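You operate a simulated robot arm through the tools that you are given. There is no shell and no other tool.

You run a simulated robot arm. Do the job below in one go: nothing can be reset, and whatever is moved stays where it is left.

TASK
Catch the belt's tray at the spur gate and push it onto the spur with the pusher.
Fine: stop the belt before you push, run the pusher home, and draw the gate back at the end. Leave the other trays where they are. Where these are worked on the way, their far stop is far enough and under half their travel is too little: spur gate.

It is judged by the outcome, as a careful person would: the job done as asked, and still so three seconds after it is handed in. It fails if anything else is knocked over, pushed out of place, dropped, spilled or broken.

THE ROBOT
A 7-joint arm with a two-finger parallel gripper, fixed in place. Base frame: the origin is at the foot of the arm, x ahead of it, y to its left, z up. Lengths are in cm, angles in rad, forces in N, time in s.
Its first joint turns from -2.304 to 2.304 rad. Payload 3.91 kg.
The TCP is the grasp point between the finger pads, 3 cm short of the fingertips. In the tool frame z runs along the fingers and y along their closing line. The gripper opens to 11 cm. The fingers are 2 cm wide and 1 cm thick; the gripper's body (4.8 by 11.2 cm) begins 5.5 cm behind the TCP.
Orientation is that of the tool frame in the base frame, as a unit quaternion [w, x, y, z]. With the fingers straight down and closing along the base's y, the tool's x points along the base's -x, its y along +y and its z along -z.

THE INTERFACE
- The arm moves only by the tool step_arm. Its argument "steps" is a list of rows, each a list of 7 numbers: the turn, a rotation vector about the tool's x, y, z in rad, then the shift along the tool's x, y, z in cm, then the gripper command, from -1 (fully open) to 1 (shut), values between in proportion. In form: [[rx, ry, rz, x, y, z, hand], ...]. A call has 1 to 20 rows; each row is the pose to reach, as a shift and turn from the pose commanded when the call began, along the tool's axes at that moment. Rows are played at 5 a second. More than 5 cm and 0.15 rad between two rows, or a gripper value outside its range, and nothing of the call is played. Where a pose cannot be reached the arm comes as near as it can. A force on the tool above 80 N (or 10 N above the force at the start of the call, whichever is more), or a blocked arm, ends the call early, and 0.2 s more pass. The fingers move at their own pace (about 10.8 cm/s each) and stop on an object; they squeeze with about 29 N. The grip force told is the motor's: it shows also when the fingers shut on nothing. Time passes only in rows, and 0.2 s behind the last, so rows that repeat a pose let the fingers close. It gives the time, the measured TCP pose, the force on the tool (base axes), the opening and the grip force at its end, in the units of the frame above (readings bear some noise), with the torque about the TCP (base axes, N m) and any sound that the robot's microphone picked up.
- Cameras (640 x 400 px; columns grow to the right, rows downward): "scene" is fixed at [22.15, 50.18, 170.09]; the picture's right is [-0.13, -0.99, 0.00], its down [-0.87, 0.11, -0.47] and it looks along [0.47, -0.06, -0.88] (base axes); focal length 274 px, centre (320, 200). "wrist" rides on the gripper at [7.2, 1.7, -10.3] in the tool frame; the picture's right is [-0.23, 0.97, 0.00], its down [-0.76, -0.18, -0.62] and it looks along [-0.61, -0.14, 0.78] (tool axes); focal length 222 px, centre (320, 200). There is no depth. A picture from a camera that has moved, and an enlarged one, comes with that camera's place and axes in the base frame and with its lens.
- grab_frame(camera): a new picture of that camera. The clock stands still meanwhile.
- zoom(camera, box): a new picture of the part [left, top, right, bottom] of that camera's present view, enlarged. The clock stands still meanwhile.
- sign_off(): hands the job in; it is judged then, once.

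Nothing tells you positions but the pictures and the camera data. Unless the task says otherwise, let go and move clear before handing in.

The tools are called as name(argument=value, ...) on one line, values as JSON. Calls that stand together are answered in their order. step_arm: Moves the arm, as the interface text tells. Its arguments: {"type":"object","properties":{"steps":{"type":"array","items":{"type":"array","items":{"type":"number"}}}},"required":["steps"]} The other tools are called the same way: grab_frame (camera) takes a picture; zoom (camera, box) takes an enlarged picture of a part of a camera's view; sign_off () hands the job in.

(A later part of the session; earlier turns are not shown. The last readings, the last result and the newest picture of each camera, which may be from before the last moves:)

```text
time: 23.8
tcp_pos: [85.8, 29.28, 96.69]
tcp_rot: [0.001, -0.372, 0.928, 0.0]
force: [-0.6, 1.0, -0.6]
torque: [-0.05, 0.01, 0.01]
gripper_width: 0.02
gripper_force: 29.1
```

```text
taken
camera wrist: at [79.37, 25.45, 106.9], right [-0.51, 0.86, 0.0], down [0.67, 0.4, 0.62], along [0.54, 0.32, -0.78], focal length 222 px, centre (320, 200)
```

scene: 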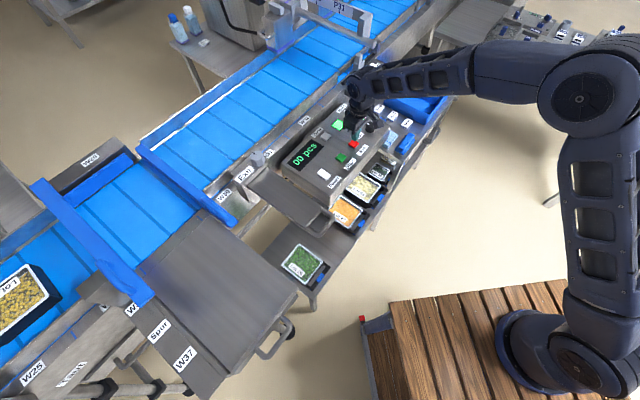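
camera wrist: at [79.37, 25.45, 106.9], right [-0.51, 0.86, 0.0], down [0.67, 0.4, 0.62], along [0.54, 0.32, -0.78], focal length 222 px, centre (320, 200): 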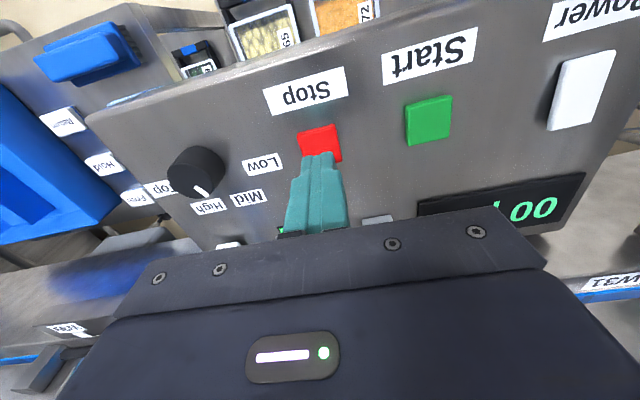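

step_arm(steps=[[0, 0, 0, 0, 0, 0, 1], [0, 0, 0, 0, 0, 0, 1], [0, 0, 0, 0, 0, 0, 1], [0, 0, 0, 0, 0, 0, 1]])

grab_frame(camera="scene")

```text
time: 24.8
tcp_pos: [85.9, 29.12, 96.7]
tcp_rot: [0.0, -0.371, 0.929, 0.0]
force: [0.4, 0.0, -0.1]
torque: [-0.02, 0.0, 0.02]
gripper_width: 0.01
gripper_force: 29.0
```

```text
taken
```

scene: 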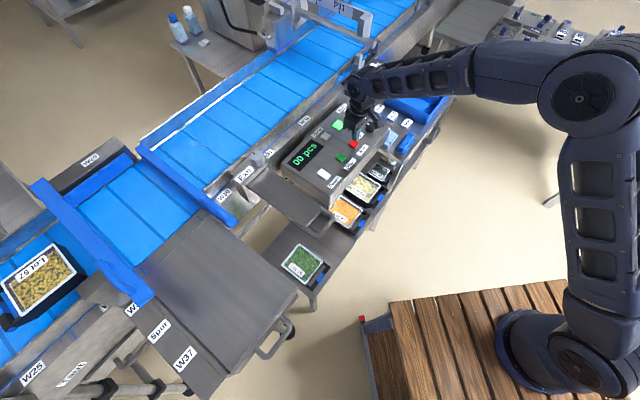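

step_arm(steps=[[0, 0, 0, 0, 0, 0, 1], [0, 0, 0, 0, 0, 0, 1], [0, 0, 0, 0, 0, 0, 1], [0, 0, 0, 0, 0, 0, 1], [0, 0, 0, 0, 0, 0, 1], [0, 0, 0, 0, 0, 0, 1], [0, 0, 0, 0, 0, 0, 1], [0, 0, 0, 0, 0, 0, 1]])

grab_frame(camera="scene")

```text
time: 26.6
tcp_pos: [85.78, 29.08, 96.6]
tcp_rot: [0.0, -0.372, 0.928, 0.0]
force: [0.1, -0.6, -0.3]
torque: [0.0, 0.0, -0.03]
gripper_width: 0.03
gripper_force: 29.7
```

```text
taken
```

scene: 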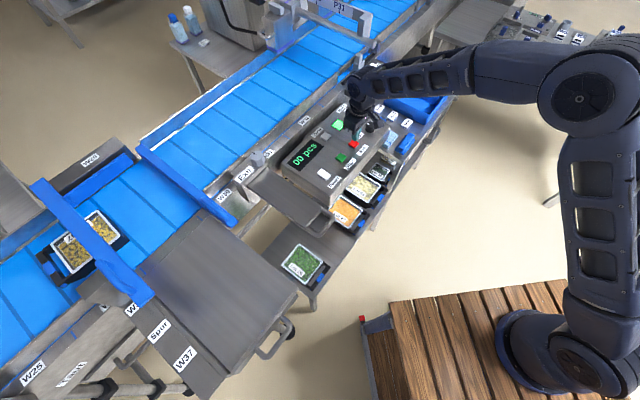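

The tray has passed under the raised bar and nears the gate. I'll wait a little longer.

step_arm(steps=[[0, 0, 0, 0, 0, 0, 1], [0, 0, 0, 0, 0, 0, 1], [0, 0, 0, 0, 0, 0, 1], [0, 0, 0, 0, 0, 0, 1], [0, 0, 0, 0, 0, 0, 1]])

zoom(camera="scene", box=[20, 120, 260, 320])

```text
time: 27.8
tcp_pos: [85.74, 29.17, 96.71]
tcp_rot: [0.001, -0.371, 0.929, -0.001]
force: [-0.1, -0.3, 0.5]
torque: [0.04, -0.01, -0.02]
gripper_width: 0.0
gripper_force: 28.8
```

```text
2.00 times, centred on (140, 220) of scene
camera zoom: at [22.15, 50.18, 170.09], right [-0.13, -0.99, 0.0], down [-0.87, 0.11, -0.47], along [0.47, -0.06, -0.88], focal length 547 px, centre (680, 160)
```

zoom: 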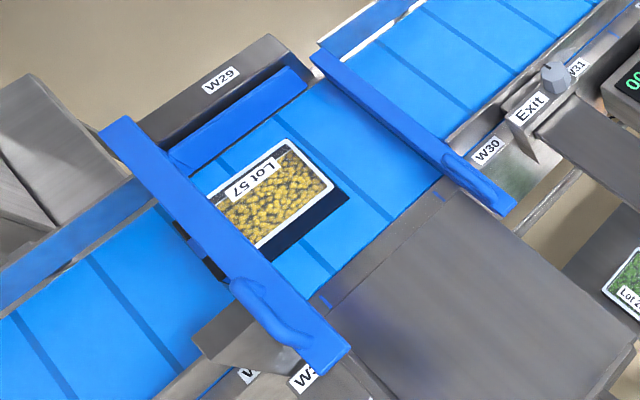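

step_arm(steps=[[0, 0, 0, 0, 0, 0, 1], [0, 0, 0, 0, 0, 0, 1], [0, 0, 0, 0, 0, 0, 1], [0, 0, 0, 0, 0, 0, 1]])

zoom(camera="scene", box=[20, 120, 260, 320])

```text
time: 28.8
tcp_pos: [85.82, 29.19, 96.69]
tcp_rot: [0.0, -0.371, 0.929, 0.001]
force: [0.1, -0.5, -0.3]
torque: [0.0, -0.04, -0.02]
gripper_width: 0.0
gripper_force: 28.5
```

```text
2.00 times, centred on (140, 220) of scene
camera zoom: at [22.15, 50.18, 170.09], right [-0.13, -0.99, 0.0], down [-0.87, 0.11, -0.47], along [0.47, -0.06, -0.88], focal length 547 px, centre (680, 160)
```

zoom: 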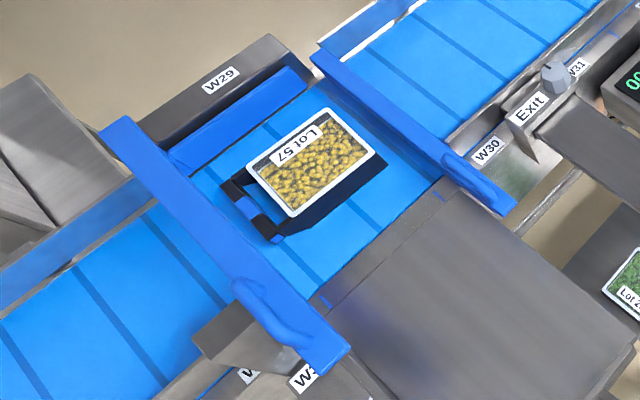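

step_arm(steps=[[0, 0, 0, 0, 0, 0, 1], [0, 0, 0, 0, 0, 0, 1], [0, 0, 0, 0, 0, 0, 1], [0, 0, 0, 0, 0, 0, 1]])

zoom(camera="scene", box=[20, 120, 260, 320])

```text
time: 29.8
tcp_pos: [85.8, 29.11, 96.62]
tcp_rot: [0.001, -0.371, 0.928, 0.0]
force: [-0.6, -0.3, 0.0]
torque: [-0.01, 0.05, -0.02]
gripper_width: 0.0
gripper_force: 28.9
```

```text
2.00 times, centred on (140, 220) of scene
camera zoom: at [22.15, 50.18, 170.09], right [-0.13, -0.99, 0.0], down [-0.87, 0.11, -0.47], along [0.47, -0.06, -0.88], focal length 547 px, centre (680, 160)
```

zoom: 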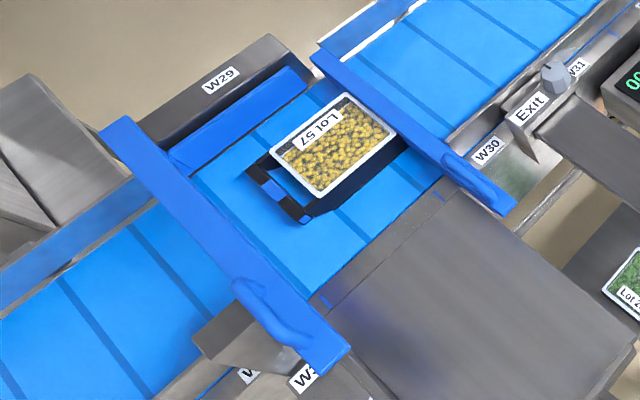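

The tray seems to have reached the gate. One short wait will confirm it no longer moves, and then I'll press Stop.

step_arm(steps=[[0, 0, 0, 0, 0, 0.5, 1], [0, 0, 0, 0, 0, 1.2, 1]])

zoom(camera="scene", box=[20, 120, 260, 320])

```text
time: 30.4
tcp_pos: [85.82, 29.18, 95.42]
tcp_rot: [0.0, -0.371, 0.929, 0.0]
force: [-0.8, 0.3, 1.3]
torque: [0.01, -0.02, 0.0]
gripper_width: 0.01
gripper_force: 29.2
```

```text
2.00 times, centred on (140, 220) of scene
camera zoom: at [22.15, 50.18, 170.09], right [-0.13, -0.99, 0.0], down [-0.87, 0.11, -0.47], along [0.47, -0.06, -0.88], focal length 547 px, centre (680, 160)
```

zoom: 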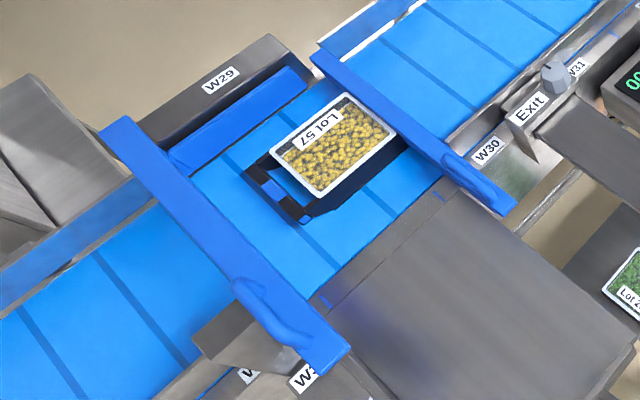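

The tray rests against the gate while the belt slides beneath it. I'll press Stop now.

step_arm(steps=[[0, 0, 0, 0.3, 0, 0.9, 1], [0, 0, 0, 0.3, 0, 1.8, 1]])

grab_frame(camera="scene")

```text
time: 31.0
tcp_pos: [85.64, 28.93, 93.78]
tcp_rot: [0.002, -0.371, 0.929, 0.0]
force: [-3.7, -4.1, 12.4]
torque: [-0.13, 0.14, 0.0]
gripper_width: 0.0
gripper_force: 28.6
heard: click
```

```text
taken
```

scene: 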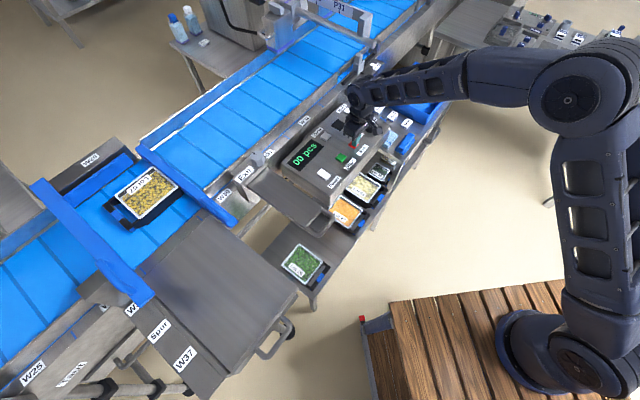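

The Stop click was heard. I'll lift away and check that the belt markings stay put and the lamp is dark.

step_arm(steps=[[0, 0, 0, 0, 0, -4, 1], [0, 0, 0, 0, 0, -8, 1], [0, 0, 0, 0, 0, -12, 1], [0, 0, 0, 0, 0, -14, 1]])

grab_frame(camera="scene")

grab_frame(camera="wrist")

zoom(camera="scene", box=[20, 120, 260, 320])

```text
time: 32.0
tcp_pos: [85.8, 28.96, 107.68]
tcp_rot: [0.0, -0.372, 0.928, 0.0]
force: [0.5, -1.1, -0.5]
torque: [0.02, 0.02, 0.01]
gripper_width: 0.0
gripper_force: 28.5
```

```text
taken
```

scene: 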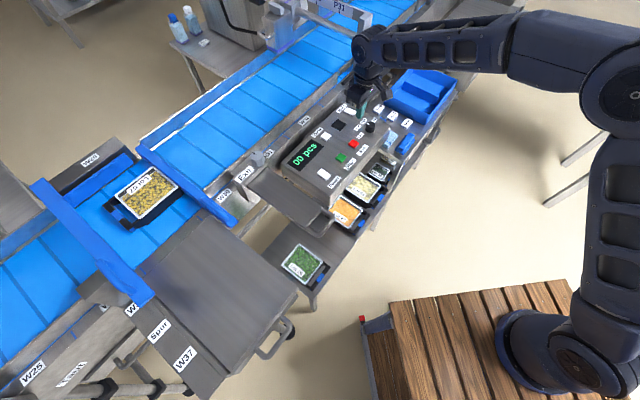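

```text
taken
camera wrist: at [79.26, 25.2, 117.84], right [-0.51, 0.86, 0.0], down [0.67, 0.4, 0.62], along [0.54, 0.32, -0.78], focal length 222 px, centre (320, 200)
```

wrist: 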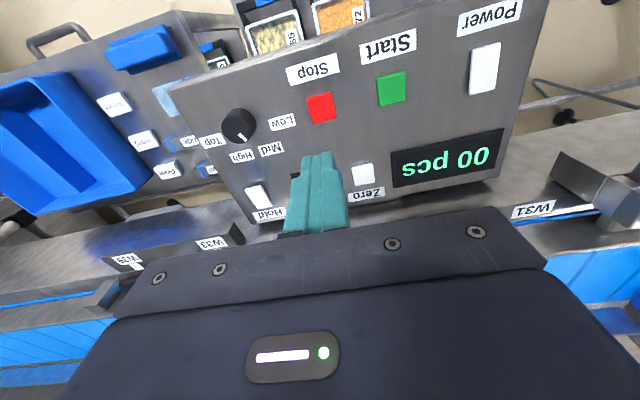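

```text
2.00 times, centred on (140, 220) of scene
camera zoom: at [22.15, 50.18, 170.09], right [-0.13, -0.99, 0.0], down [-0.87, 0.11, -0.47], along [0.47, -0.06, -0.88], focal length 547 px, centre (680, 160)
```

zoom: 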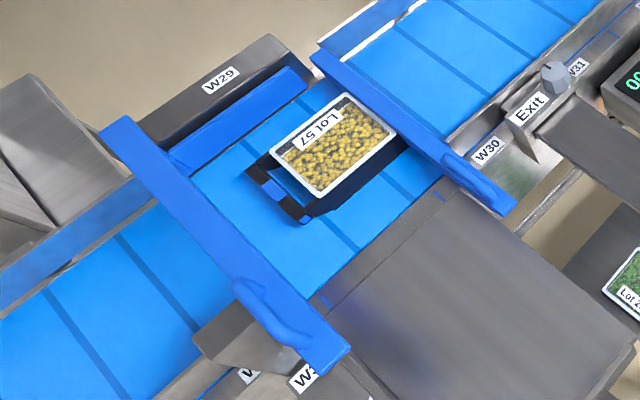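

The lamp is dark and the tray is held at the gate. Now for the pusher: I'll raise the arm and swing over to the left bar's handle, near (38, 88, 111), to look at it.

step_arm(steps=[[0, 0, 0, 0, 4.04, -2.4, 1], [0, 0, 0, 0, 8.08, -4.8, 1], [0, 0, 0, -0.1, 12.12, -7.2, 1], [0, 0, 0, -0.1, 16.16, -9.6, 1], [0, 0, 0, -0.1, 20.2, -12, 1], [0, 0, 0, -0.2, 24.24, -14.4, 1], [0, 0, 0, -0.2, 28.28, -16.8, 1], [0, 0, 0, -0.2, 32.32, -17.3, 1], [0, 0, 0, -0.2, 36.36, -17.3, 1], [0, 0, 0, -0.3, 40.4, -17.3, 0.5], [0, 0, 0, -0.3, 44.44, -17.3, 0], [0, 0, 0, -0.3, 48.48, -17.3, -0.2], [0, 0, 0, -0.3, 52.52, -17.3, -0.2], [0, 0, 0, -0.4, 56.56, -17.3, -0.2], [0, 0, -0.01, -0.4, 60.6, -17.3, -0.2], [0, 0, -0.02, -0.4, 64.64, -17.3, -0.2], [0, 0, -0.024, -0.4, 68.68, -17.3, -0.2], [0, 0, -0.024, -0.44, 72.77, -17.3, -0.2], [0, 0, -0.024, -0.44, 72.77, -17.3, -0.2]])

grab_frame(camera="wrist")

grab_frame(camera="scene")

```text
time: 36.0
tcp_pos: [35.87, 81.92, 124.83]
tcp_rot: [0.0, -0.382, 0.924, 0.0]
force: [0.6, -0.1, 0.0]
torque: [0.02, 0.01, 0.0]
gripper_width: 6.61
gripper_force: 0.1
```

```text
taken
camera wrist: at [29.52, 78.05, 135.07], right [-0.53, 0.85, 0.0], down [0.66, 0.41, 0.62], along [0.53, 0.33, -0.78], focal length 222 px, centre (320, 200)
```

wrist: 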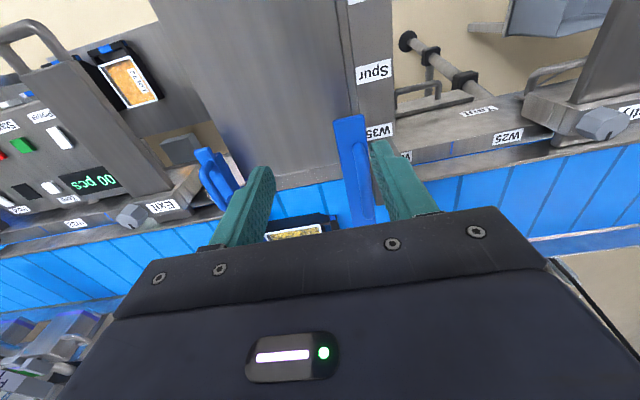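

```text
taken
```

scene: 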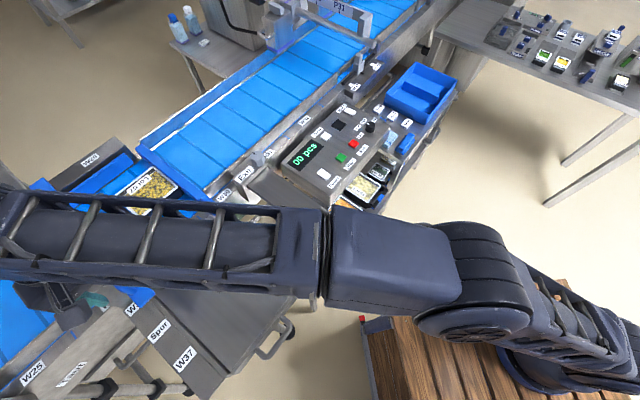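

zoom(camera="wrist", box=[250, 80, 450, 240])

```text
2.50 times, centred on (350, 160) of wrist
camera zoom: at [29.52, 78.05, 135.07], right [-0.53, 0.85, 0.0], down [0.66, 0.41, 0.62], along [0.53, 0.33, -0.78], focal length 555 px, centre (245, 300)
```

zoom: 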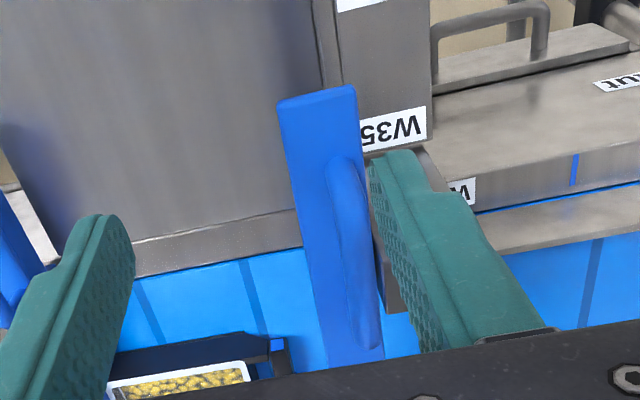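

I can now place the pusher handle: it runs from about (37, 88) to (44, 95), with its tube at z≈111, along the 45° direction. I'll approach with the tool tilted outward slightly for reach.

step_arm(steps=[[0, -0.1, 0, -1.8, 0.9, 1, -0.2], [0, -0.2, 0, -3.6, 1.8, 2, -0.2], [0, -0.3, 0, -5.4, 2.7, 4, -0.2], [0, -0.3, 0, -7.2, 3.5, 6, -0.2], [0, -0.3, 0, -7.2, 3.5, 6, -0.2]])

grab_frame(camera="wrist")

zoom(camera="wrist", box=[220, 80, 420, 240])

```text
time: 37.2
tcp_pos: [38.41, 89.53, 118.9]
tcp_rot: [0.138, -0.377, 0.914, 0.057]
force: [-0.1, 0.0, -0.3]
torque: [0.0, 0.03, -0.03]
gripper_width: 6.6
gripper_force: 0.0
```

```text
taken
camera wrist: at [30.13, 83.69, 126.47], right [-0.53, 0.84, 0.07], down [0.51, 0.26, 0.82], along [0.67, 0.47, -0.57], focal length 222 px, centre (320, 200)
```

wrist: 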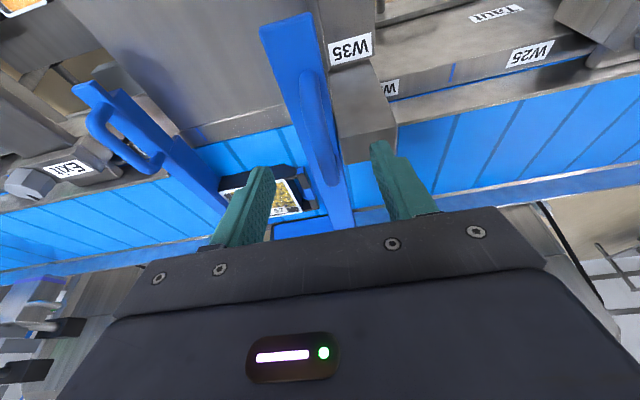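

```text
2.50 times, centred on (320, 160) of wrist
camera zoom: at [30.13, 83.69, 126.47], right [-0.53, 0.84, 0.07], down [0.51, 0.26, 0.82], along [0.67, 0.47, -0.57], focal length 555 px, centre (320, 300)
```

zoom: 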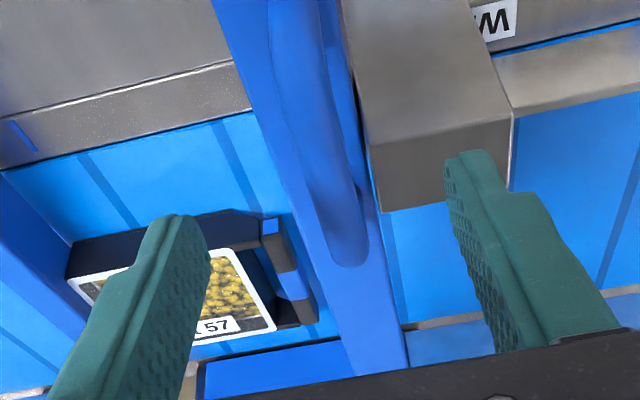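

The tube lies directly along the tool's axis about 7.7 cm ahead. I'll advance along it and close.

step_arm(steps=[[0, 0, 0, 0, 0, 3, -0.2], [0, 0, 0, 0, 0, 6, -0.2], [0, 0, 0, 0, 0, 7.8, -0.2], [0, 0, 0, 0, 0, 7.8, -0.2]])

grab_frame(camera="wrist")

zoom(camera="wrist", box=[220, 80, 420, 240])

```text
time: 38.2
tcp_pos: [40.1, 91.12, 111.47]
tcp_rot: [0.139, -0.377, 0.914, 0.057]
force: [-0.3, 1.2, 0.4]
torque: [-0.01, -0.01, 0.01]
gripper_width: 6.59
gripper_force: 0.0
```

```text
taken
camera wrist: at [31.81, 85.29, 119.05], right [-0.53, 0.84, 0.07], down [0.51, 0.26, 0.82], along [0.67, 0.47, -0.57], focal length 222 px, centre (320, 200)
```

wrist: 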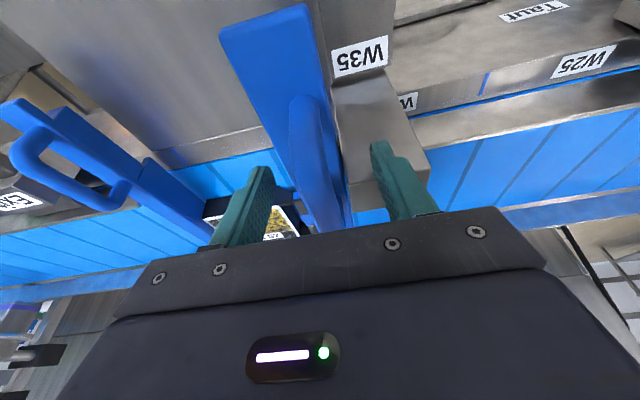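

```text
2.50 times, centred on (320, 160) of wrist
camera zoom: at [31.81, 85.29, 119.05], right [-0.53, 0.84, 0.07], down [0.51, 0.26, 0.82], along [0.67, 0.47, -0.57], focal length 555 px, centre (320, 300)
```

zoom: 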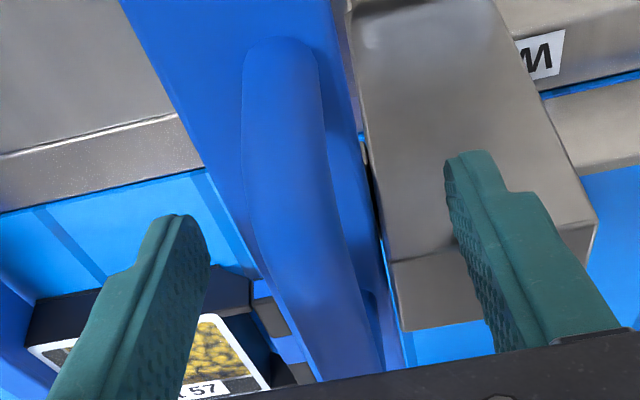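

The tube sits between the pads. I'll close the gripper on it.

step_arm(steps=[[0, 0, 0, 0, 0, 0.5, 0.3], [0, 0, 0, 0, 0, 0.5, 1], [0, 0, 0, 0, 0, 0.5, 1], [0, 0, 0, 0, 0, 0.5, 1]])

zoom(camera="wrist", box=[200, 0, 440, 240])

```text
time: 39.2
tcp_pos: [39.98, 91.28, 111.09]
tcp_rot: [0.138, -0.377, 0.914, 0.057]
force: [-3.7, 5.7, -1.6]
torque: [0.68, -0.35, 0.2]
gripper_width: 2.41
gripper_force: 44.6
```

```text
1.67 times, centred on (320, 120) of wrist
camera zoom: at [31.84, 85.42, 118.6], right [-0.53, 0.84, 0.07], down [0.51, 0.26, 0.82], along [0.67, 0.47, -0.57], focal length 370 px, centre (320, 333)
```

zoom: 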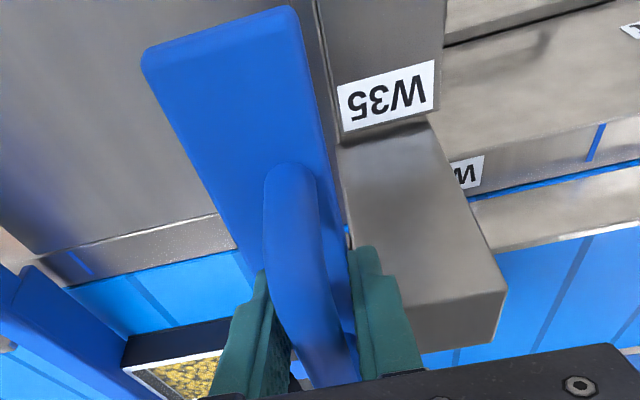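

I hold the pusher handle (2.4 cm). I'll pull it toward the robot slowly and check that the plate follows.

step_arm(steps=[[0, 0, 0, 0.955, 0, -0.296, 1], [0, 0, 0, 1.91, 0, -0.591, 1], [0, 0, 0, 2.865, 0, -0.887, 1], [0, 0, 0, 3.82, 0, -1.182, 1], [0, 0, 0, 4.775, 0, -1.478, 1]])

zoom(camera="scene", box=[0, 120, 260, 340])

grab_frame(camera="wrist")

```text
time: 40.4
tcp_pos: [36.48, 87.69, 110.95]
tcp_rot: [0.138, -0.378, 0.914, 0.058]
force: [-8.8, 9.4, 2.4]
torque: [-0.3, 0.51, 0.38]
gripper_width: 2.37
gripper_force: 45.0
```

```text
1.82 times, centred on (130, 230) of scene
camera zoom: at [22.15, 50.18, 170.09], right [-0.13, -0.99, 0.0], down [-0.87, 0.11, -0.47], along [0.47, -0.06, -0.88], focal length 498 px, centre (666, 146)
```

zoom: 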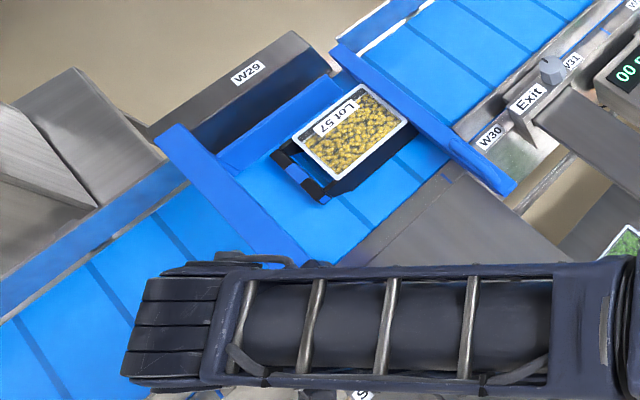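

```text
taken
camera wrist: at [28.27, 81.86, 118.6], right [-0.53, 0.84, 0.07], down [0.51, 0.26, 0.82], along [0.67, 0.47, -0.57], focal length 222 px, centre (320, 200)
```

wrist: 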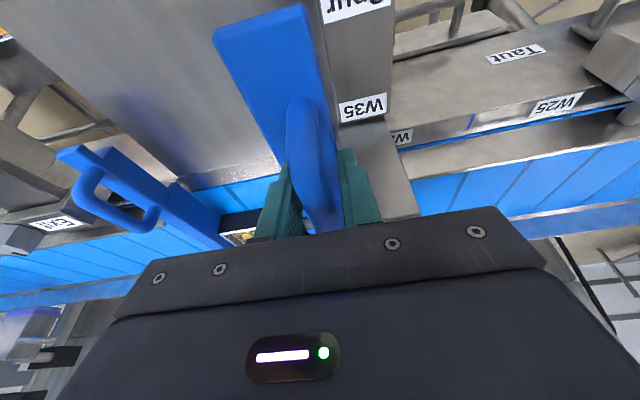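

The plate follows the bar and nears the tray. I'll keep pulling slowly.

step_arm(steps=[[0, 0, 0, 1.15, 0.06, -0.355, 1], [0, 0, 0, 2.3, 0.1, -0.71, 1], [0, 0, 0, 3.44, 0.1, -1.065, 1], [0, 0, 0, 4.58, 0.1, -1.42, 1], [0, 0, 0, 5.73, 0.1, -1.775, 1], [0, 0, 0, 6.88, 0.1, -2.13, 1], [0, 0, 0, 8.02, 0.1, -2.485, 1]])

zoom(camera="scene", box=[0, 120, 260, 340])

grab_frame(camera="wrist")

```text
time: 42.0
tcp_pos: [30.6, 81.74, 110.99]
tcp_rot: [0.139, -0.378, 0.914, 0.056]
force: [-0.8, 0.9, 5.5]
torque: [-0.27, 0.11, 0.53]
gripper_width: 2.39
gripper_force: 45.6
```

```text
1.82 times, centred on (130, 230) of scene
camera zoom: at [22.15, 50.18, 170.09], right [-0.13, -0.99, 0.0], down [-0.87, 0.11, -0.47], along [0.47, -0.06, -0.88], focal length 498 px, centre (666, 146)
```

zoom: 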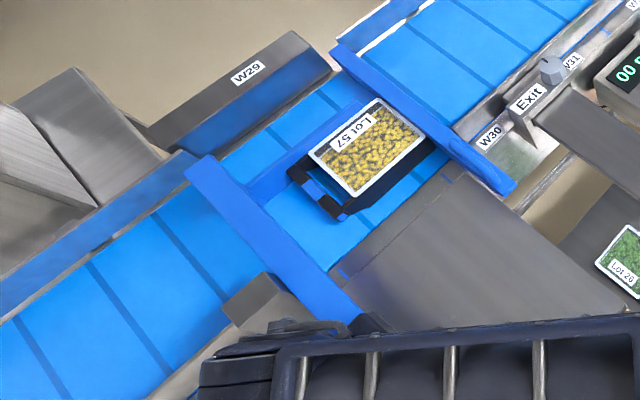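

```text
taken
camera wrist: at [22.35, 75.96, 118.59], right [-0.53, 0.84, 0.07], down [0.51, 0.26, 0.82], along [0.67, 0.47, -0.57], focal length 222 px, centre (320, 200)
```

wrist: 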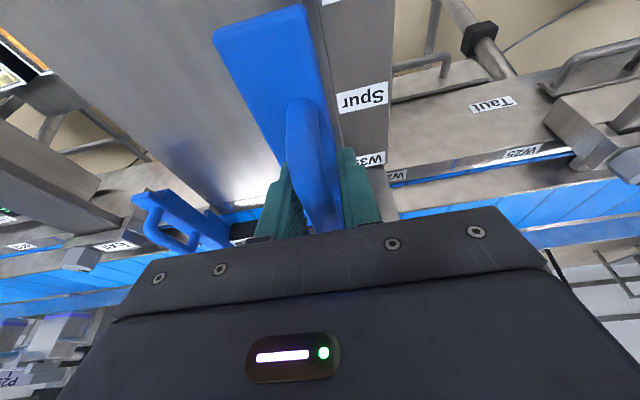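

The plate is now pushing the tray toward the spur, and it slides along the gate nicely. I'll continue.

step_arm(steps=[[0, 0, 0, 1.15, 0, -0.355, 1], [0, 0, 0, 2.3, 0, -0.71, 1], [0, 0, 0, 3.44, 0.02, -1.065, 1], [0, 0, 0, 4.58, 0.02, -1.42, 1], [0, 0, 0, 5.73, 0.03, -1.775, 1], [0, 0, 0, 6.88, 0.03, -2.13, 1], [0, 0, 0, 8.02, 0.03, -2.485, 1]])

zoom(camera="scene", box=[40, 120, 300, 340])

```text
time: 43.6
tcp_pos: [24.71, 75.97, 110.95]
tcp_rot: [0.137, -0.378, 0.914, 0.057]
force: [7.0, -9.0, 2.9]
torque: [-0.63, -0.09, 0.57]
gripper_width: 2.37
gripper_force: 45.1
```

```text
1.82 times, centred on (170, 230) of scene
camera zoom: at [22.15, 50.18, 170.09], right [-0.13, -0.99, 0.0], down [-0.87, 0.11, -0.47], along [0.47, -0.06, -0.88], focal length 498 px, centre (593, 146)
```

zoom: 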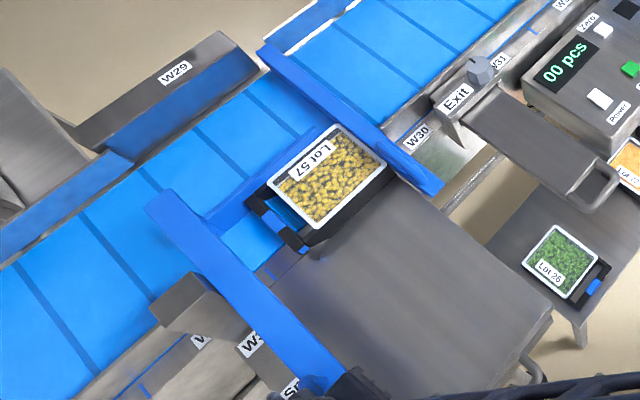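

step_arm(steps=[[0, 0, 0, 1.15, -0.06, -0.355, 1], [0, 0, 0, 2.3, -0.08, -0.71, 1], [0, 0, 0, 3.44, -0.08, -1.065, 1], [0, 0, 0, 4.58, -0.08, -1.42, 1], [0, 0, 0, 5.73, -0.08, -1.775, 1], [0, 0, 0, 6.88, -0.08, -2.13, 1], [0, 0, 0, 8.02, -0.08, -2.485, 1]])

zoom(camera="scene", box=[40, 120, 300, 340])

grab_frame(camera="wrist")

```text
time: 45.2
tcp_pos: [18.93, 70.04, 110.98]
tcp_rot: [0.139, -0.378, 0.914, 0.057]
force: [10.5, 15.5, -0.2]
torque: [0.37, -0.39, 0.78]
gripper_width: 2.35
gripper_force: 45.2
```

```text
1.82 times, centred on (170, 230) of scene
camera zoom: at [22.15, 50.18, 170.09], right [-0.13, -0.99, 0.0], down [-0.87, 0.11, -0.47], along [0.47, -0.06, -0.88], focal length 498 px, centre (593, 146)
```

zoom: 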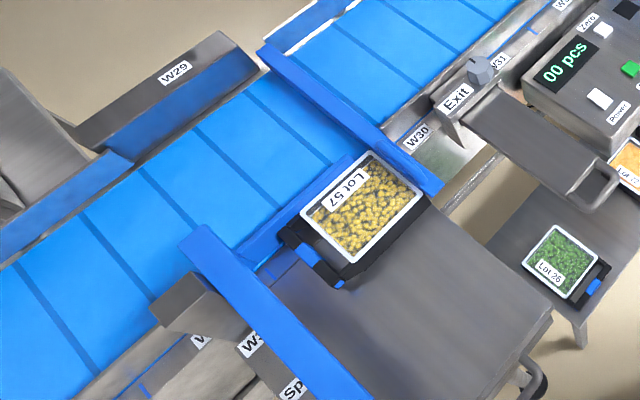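

```text
taken
camera wrist: at [10.61, 64.18, 118.57], right [-0.53, 0.84, 0.07], down [0.51, 0.26, 0.82], along [0.67, 0.47, -0.57], focal length 222 px, centre (320, 200)
```

wrist: 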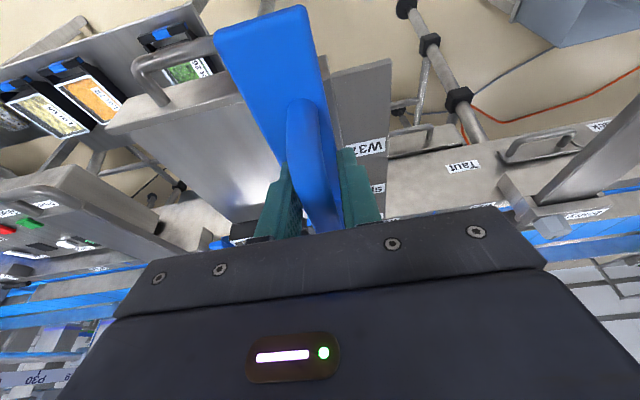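

The tray is part way onto the spur. I'll continue pulling, watching for the stop.

step_arm(steps=[[0, 0, 0, 1.0, 0.03, -0.31, 1], [0, 0, 0, 2.0, 0.03, -0.62, 1], [0, 0, 0, 3.0, 0.03, -0.93, 1], [0, 0, 0, 4.0, 0.03, -1.24, 1], [0, 0, 0, 5.0, 0.03, -1.55, 1], [0, 0, 0, 6.0, 0.03, -1.86, 1]])

zoom(camera="scene", box=[60, 140, 320, 360])

```text
time: 46.6
tcp_pos: [14.33, 65.55, 111.05]
tcp_rot: [0.137, -0.378, 0.914, 0.057]
force: [36.6, -11.4, 13.8]
torque: [-1.74, -2.62, -1.24]
gripper_width: 2.34
gripper_force: 44.9
```

```text
1.82 times, centred on (190, 250) of scene
camera zoom: at [22.15, 50.18, 170.09], right [-0.13, -0.99, 0.0], down [-0.87, 0.11, -0.47], along [0.47, -0.06, -0.88], focal length 498 px, centre (556, 109)
```

zoom: 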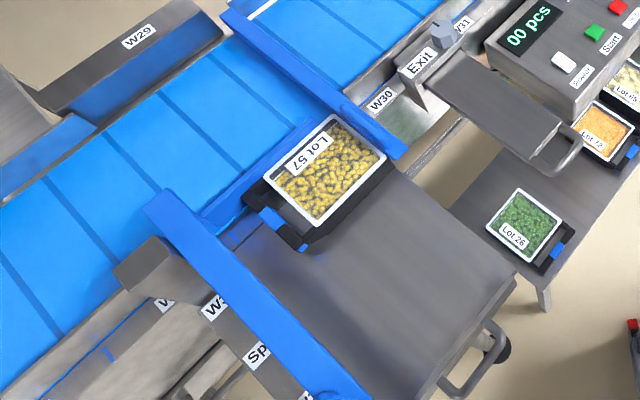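

Force rose and the tray did not move in this last stretch, so the pusher may be at its near stop with the fingers slipping along the handle. I'll look before doing more.

grab_frame(camera="wrist")

zoom(camera="scene", box=[120, 170, 260, 300])

zoom(camera="wrist", box=[200, 0, 440, 240])

```text
taken
camera wrist: at [6.08, 59.67, 118.57], right [-0.53, 0.84, 0.07], down [0.51, 0.26, 0.82], along [0.67, 0.47, -0.57], focal length 222 px, centre (320, 200)
```

wrist: 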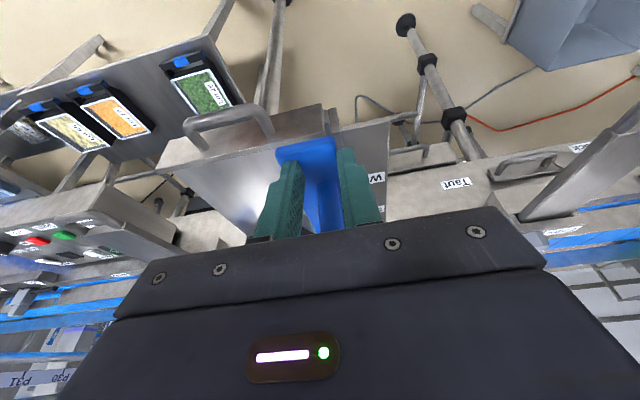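

```text
3.08 times, centred on (190, 235) of scene
camera zoom: at [22.15, 50.18, 170.09], right [-0.13, -0.99, 0.0], down [-0.87, 0.11, -0.47], along [0.47, -0.06, -0.88], focal length 842 px, centre (720, 92)
```

zoom: 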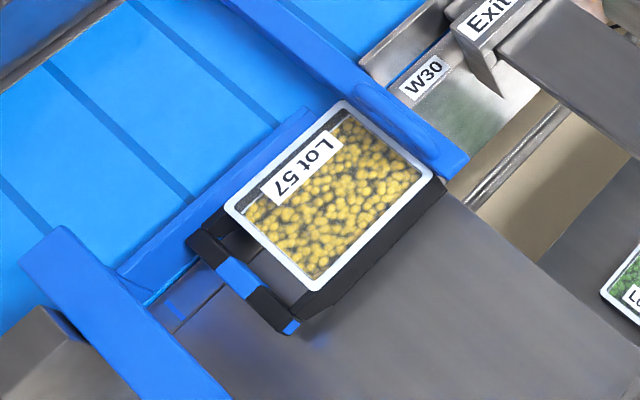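

```text
1.67 times, centred on (320, 120) of wrist
camera zoom: at [6.08, 59.67, 118.57], right [-0.53, 0.84, 0.07], down [0.51, 0.26, 0.82], along [0.67, 0.47, -0.57], focal length 370 px, centre (320, 333)
```

zoom: 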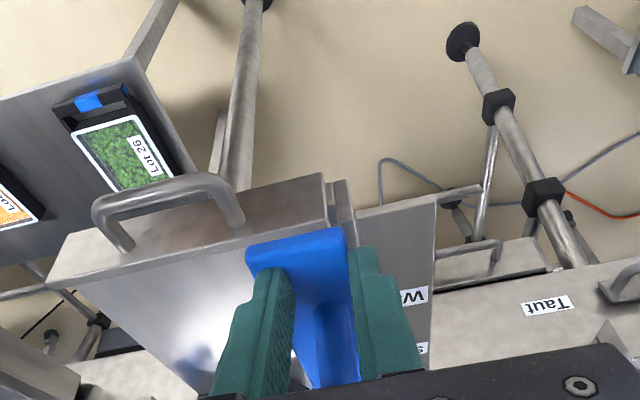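

The fingers have slid to the near end of the handle while the pusher itself stayed put. I'll let go, lift clear and look at the tray and pusher again.

step_arm(steps=[[0, 0, 0, 0, 0, 0, 0.1], [0, 0, 0, 0, 0, 0, 0.1], [0, 0, 0, -1.2, 0, -3.8, 0.1], [0, 0, 0, -2.4, 0, -7.6, 0.1], [0, 0, 0, -3.0, 0, -9.5, 0.1]])

grab_frame(camera="scene")

grab_frame(camera="wrist")

zoom(camera="scene", box=[100, 150, 280, 310])

```text
time: 47.8
tcp_pos: [14.41, 65.65, 121.02]
tcp_rot: [0.138, -0.378, 0.914, 0.058]
force: [0.1, -0.5, 0.5]
torque: [0.01, -0.01, 0.01]
gripper_width: 4.96
gripper_force: 0.1
```

```text
taken
```

scene: 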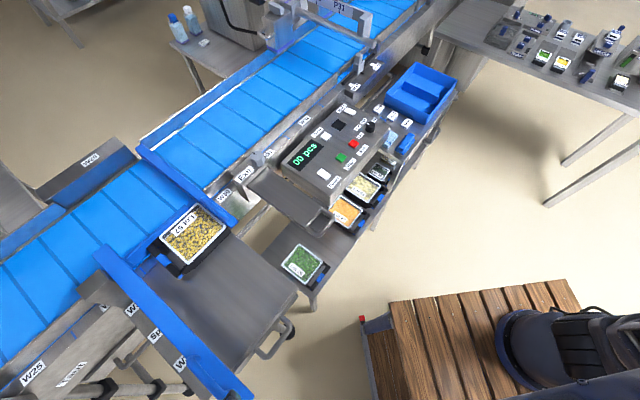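

```text
taken
camera wrist: at [6.09, 59.8, 128.55], right [-0.53, 0.84, 0.07], down [0.51, 0.26, 0.82], along [0.67, 0.47, -0.57], focal length 222 px, centre (320, 200)
```

wrist: 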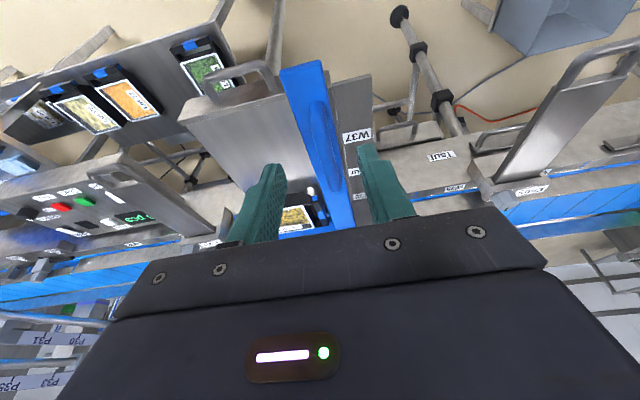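

```text
2.50 times, centred on (190, 230) of scene
camera zoom: at [22.15, 50.18, 170.09], right [-0.13, -0.99, 0.0], down [-0.87, 0.11, -0.47], along [0.47, -0.06, -0.88], focal length 684 px, centre (645, 125)
```

zoom: 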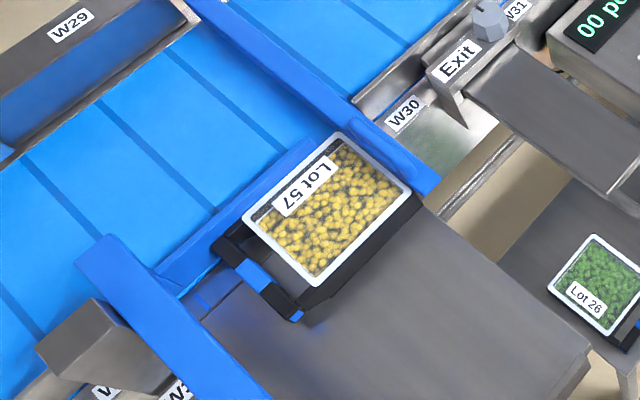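

The tray now sits on the spur just past the belt edge. I'll check the handle's place to make one firm confirming pull against its far foot, so the pusher is surely at its stop.

zoom(camera="wrist", box=[230, 50, 430, 240])

zoom(camera="scene", box=[120, 280, 280, 400])

```text
2.11 times, centred on (330, 145) of wrist
camera zoom: at [6.09, 59.8, 128.55], right [-0.53, 0.84, 0.07], down [0.51, 0.26, 0.82], along [0.67, 0.47, -0.57], focal length 468 px, centre (299, 316)
```

zoom: 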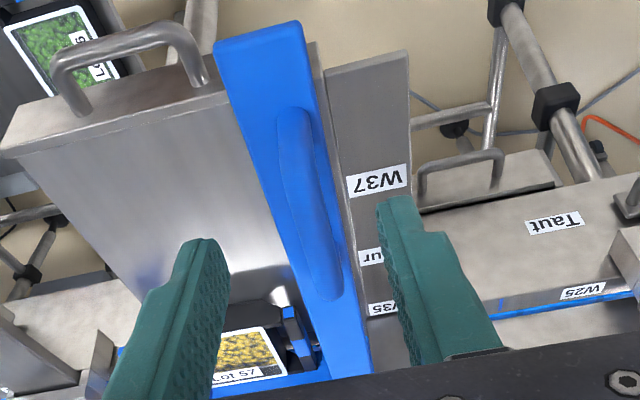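

```text
3.33 times, centred on (200, 340) of scene
camera zoom: at [22.15, 50.18, 170.09], right [-0.13, -0.99, 0.0], down [-0.87, 0.11, -0.47], along [0.47, -0.06, -0.88], focal length 912 px, centre (720, -267)
```

zoom: 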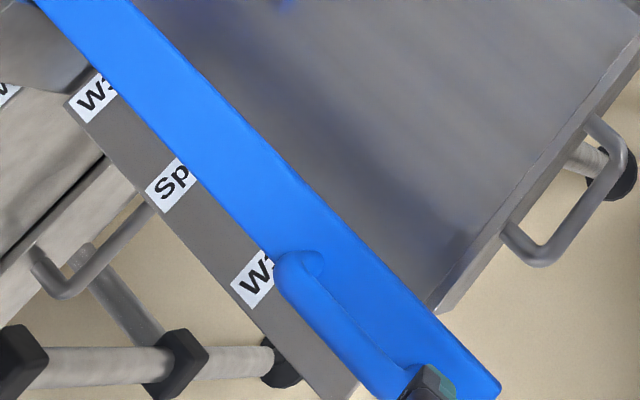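

step_arm(steps=[[0, 0.075, 0, -3.8, 0, 1.17, 0.5], [0, 0.15, 0, -7.6, 0, 2.35, 1], [0, 0.225, 0, -11.4, 0, 3.52, 1], [0, 0.3, 0, -15.15, 0, 4.69, 1], [0, 0.3, 0, -15.15, 0, 4.69, 1]])

grab_frame(camera="wrist")

```text
time: 49.0
tcp_pos: [25.67, 76.91, 121.17]
tcp_rot: [0.0, -0.382, 0.924, 0.0]
force: [1.2, -0.2, -0.4]
torque: [0.02, 0.03, 0.02]
gripper_width: 0.0
gripper_force: 29.0
```

```text
taken
camera wrist: at [19.34, 72.92, 131.26], right [-0.53, 0.85, 0.0], down [0.66, 0.41, 0.62], along [0.53, 0.33, -0.78], focal length 222 px, centre (320, 200)
```

wrist: 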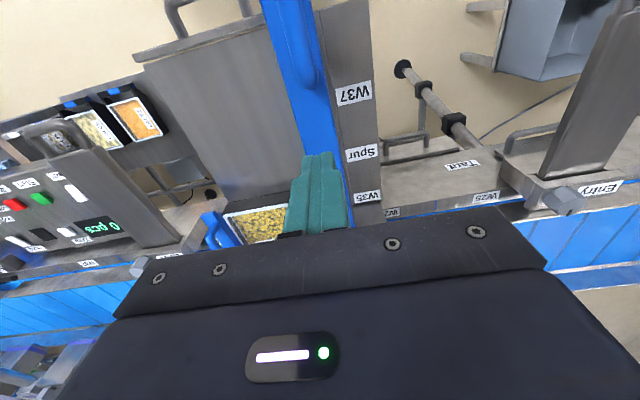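

The closed fingertips are beyond the handle's far foot and in line with the bar. I'll lower to handle height, watching for contact with the bar.

step_arm(steps=[[0, 0, 0, 0, 0, 4, 1], [0, 0, 0, 0, 0, 7, 1], [0, 0, 0, 0, 0, 8.5, 1], [0, 0, 0, 0, 0, 8.5, 1]])

zoom(camera="wrist", box=[220, 0, 420, 240])

zoom(camera="scene", box=[80, 200, 280, 400])

```text
time: 50.0
tcp_pos: [25.54, 76.92, 112.48]
tcp_rot: [0.0, -0.382, 0.924, -0.001]
force: [0.2, -0.2, 0.6]
torque: [-0.02, -0.03, 0.02]
gripper_width: 0.0
gripper_force: 29.0
```

```text
1.67 times, centred on (320, 120) of wrist
camera zoom: at [19.28, 72.91, 122.72], right [-0.53, 0.85, 0.0], down [0.66, 0.41, 0.62], along [0.53, 0.33, -0.78], focal length 370 px, centre (320, 333)
```

zoom: 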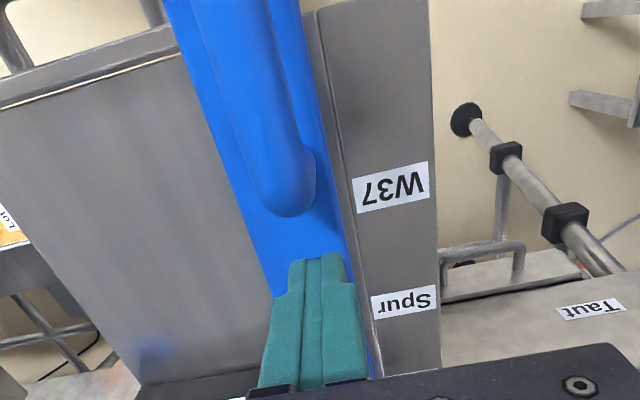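

```text
2.00 times, centred on (180, 300) of scene
camera zoom: at [22.15, 50.18, 170.09], right [-0.13, -0.99, 0.0], down [-0.87, 0.11, -0.47], along [0.47, -0.06, -0.88], focal length 547 px, centre (600, 0)
```

zoom: 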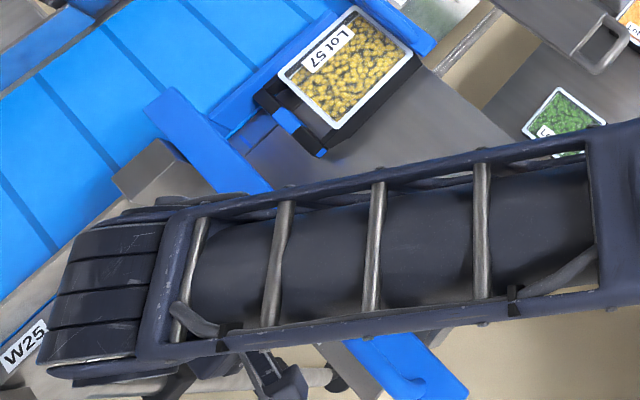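

step_arm(steps=[[0, 0, 0, 0.8, 0, 0, 1], [0, 0, 0, 1.6, 0, 0, 1], [0, 0, 0, 2.4, 0, 0, 1]])

zoom(camera="scene", box=[80, 200, 280, 400])

```text
time: 50.8
tcp_pos: [24.22, 75.25, 112.53]
tcp_rot: [0.001, -0.381, 0.925, 0.001]
force: [12.0, 22.7, 0.9]
torque: [0.79, -0.26, -0.09]
gripper_width: 0.0
gripper_force: 29.0
```

```text
2.00 times, centred on (180, 300) of scene
camera zoom: at [22.15, 50.18, 170.09], right [-0.13, -0.99, 0.0], down [-0.87, 0.11, -0.47], along [0.47, -0.06, -0.88], focal length 547 px, centre (600, 0)
```

zoom: 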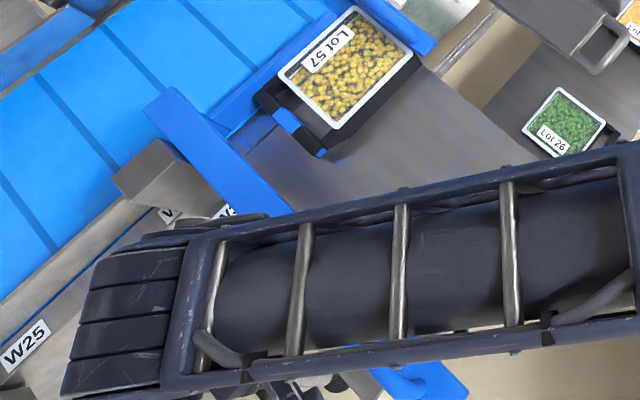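

Contact with the foot gives about 24 N and the bar has not moved. I'll pull slightly harder to tell whether this is the stop.

step_arm(steps=[[0, 0, 0, 0.4, 0, 0, 1], [0, 0, 0, 0.8, 0, 0, 1], [0, 0, 0, 0.8, 0, 0, 1]])

zoom(camera="scene", box=[80, 200, 280, 400])

```text
time: 51.3
tcp_pos: [24.31, 75.16, 112.58]
tcp_rot: [0.004, -0.378, 0.926, 0.004]
force: [11.6, 14.1, -3.1]
torque: [0.43, -0.07, -0.04]
gripper_width: 0.01
gripper_force: 29.3
stopped in row 2: the force on the tool passed its limit at 92 N (the readings are from after the stop); the commanded pose is now the measured one
```

```text
2.00 times, centred on (180, 300) of scene
camera zoom: at [22.15, 50.18, 170.09], right [-0.13, -0.99, 0.0], down [-0.87, 0.11, -0.47], along [0.47, -0.06, -0.88], focal length 547 px, centre (600, 0)
```

zoom: 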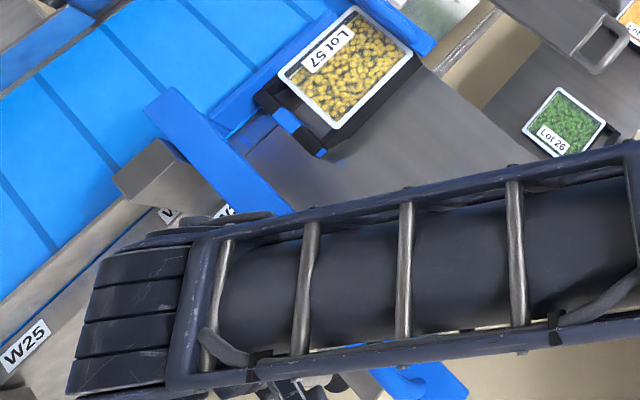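

The pull reached 92 N with no motion at all, so the pusher is at its near stop and the tray is fully pushed onto the spur. Now I'll lift and move back over the handle's middle to return the pusher home.

step_arm(steps=[[0, 0, 0, -0.8, 0, 0, 1], [0, 0, 0, -0.8, 0, -4, 1], [0, 0, 0, -0.8, 0, -8, 0.6], [0, 0, 0, 3, 0, -8, 0.1], [0, 0, 0, 6, 0, -8, 0.1], [0, 0, -0.01, 8.0, 0, -8, 0.1], [0, 0, -0.01, 8.0, 0, -8, 0.1]])

zoom(camera="wrist", box=[220, 0, 420, 240])

zoom(camera="scene", box=[80, 200, 280, 400])

```text
time: 52.9
tcp_pos: [18.32, 69.31, 120.66]
tcp_rot: [0.004, -0.384, 0.923, 0.004]
force: [-0.6, 0.1, -0.6]
torque: [0.0, 0.0, -0.01]
gripper_width: 4.93
gripper_force: 0.2
```

```text
1.67 times, centred on (320, 120) of wrist
camera zoom: at [11.95, 65.22, 130.71], right [-0.53, 0.85, 0.01], down [0.66, 0.41, 0.63], along [0.53, 0.34, -0.78], focal length 370 px, centre (320, 333)
```

zoom: 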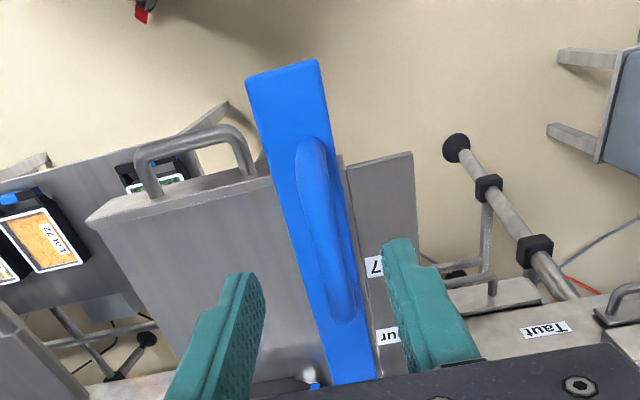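

```text
2.00 times, centred on (180, 300) of scene
camera zoom: at [22.15, 50.18, 170.09], right [-0.13, -0.99, 0.0], down [-0.87, 0.11, -0.47], along [0.47, -0.06, -0.88], focal length 547 px, centre (600, 0)
```

zoom: 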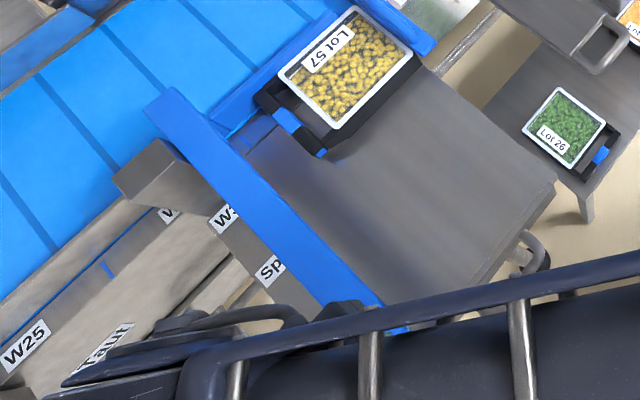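

The gripper is centred on the tube. I'll lower and grip.

step_arm(steps=[[0, 0, 0, 0, 0, 4, 0.1], [0, 0, 0, 0, 0, 8, 0.1], [0, 0, 0, 0, 0, 9.2, 0.1], [0, 0, 0, 0, 0, 9.2, 1], [0, 0, 0, 0, 0, 9.2, 1], [0, 0, 0, 0, 0, 9.2, 1]])

zoom(camera="wrist", box=[220, 0, 420, 240])

```text
time: 54.3
tcp_pos: [18.31, 69.45, 111.45]
tcp_rot: [0.004, -0.385, 0.923, 0.005]
force: [-4.9, 18.1, 1.2]
torque: [-0.01, -0.04, -0.43]
gripper_width: 1.56
gripper_force: 45.6
```

```text
1.67 times, centred on (320, 120) of wrist
camera zoom: at [11.95, 65.4, 121.54], right [-0.53, 0.85, 0.01], down [0.66, 0.41, 0.63], along [0.53, 0.34, -0.78], focal length 370 px, centre (320, 333)
```

zoom: 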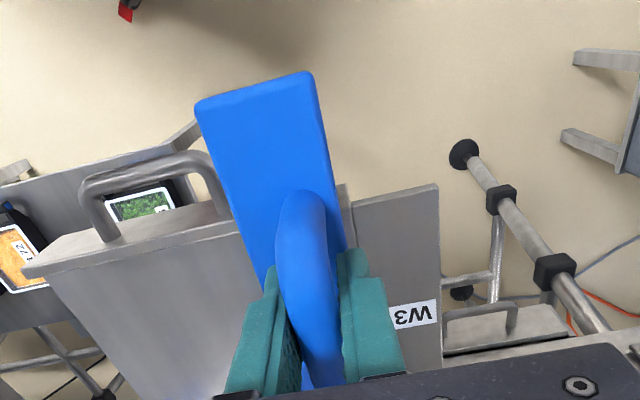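

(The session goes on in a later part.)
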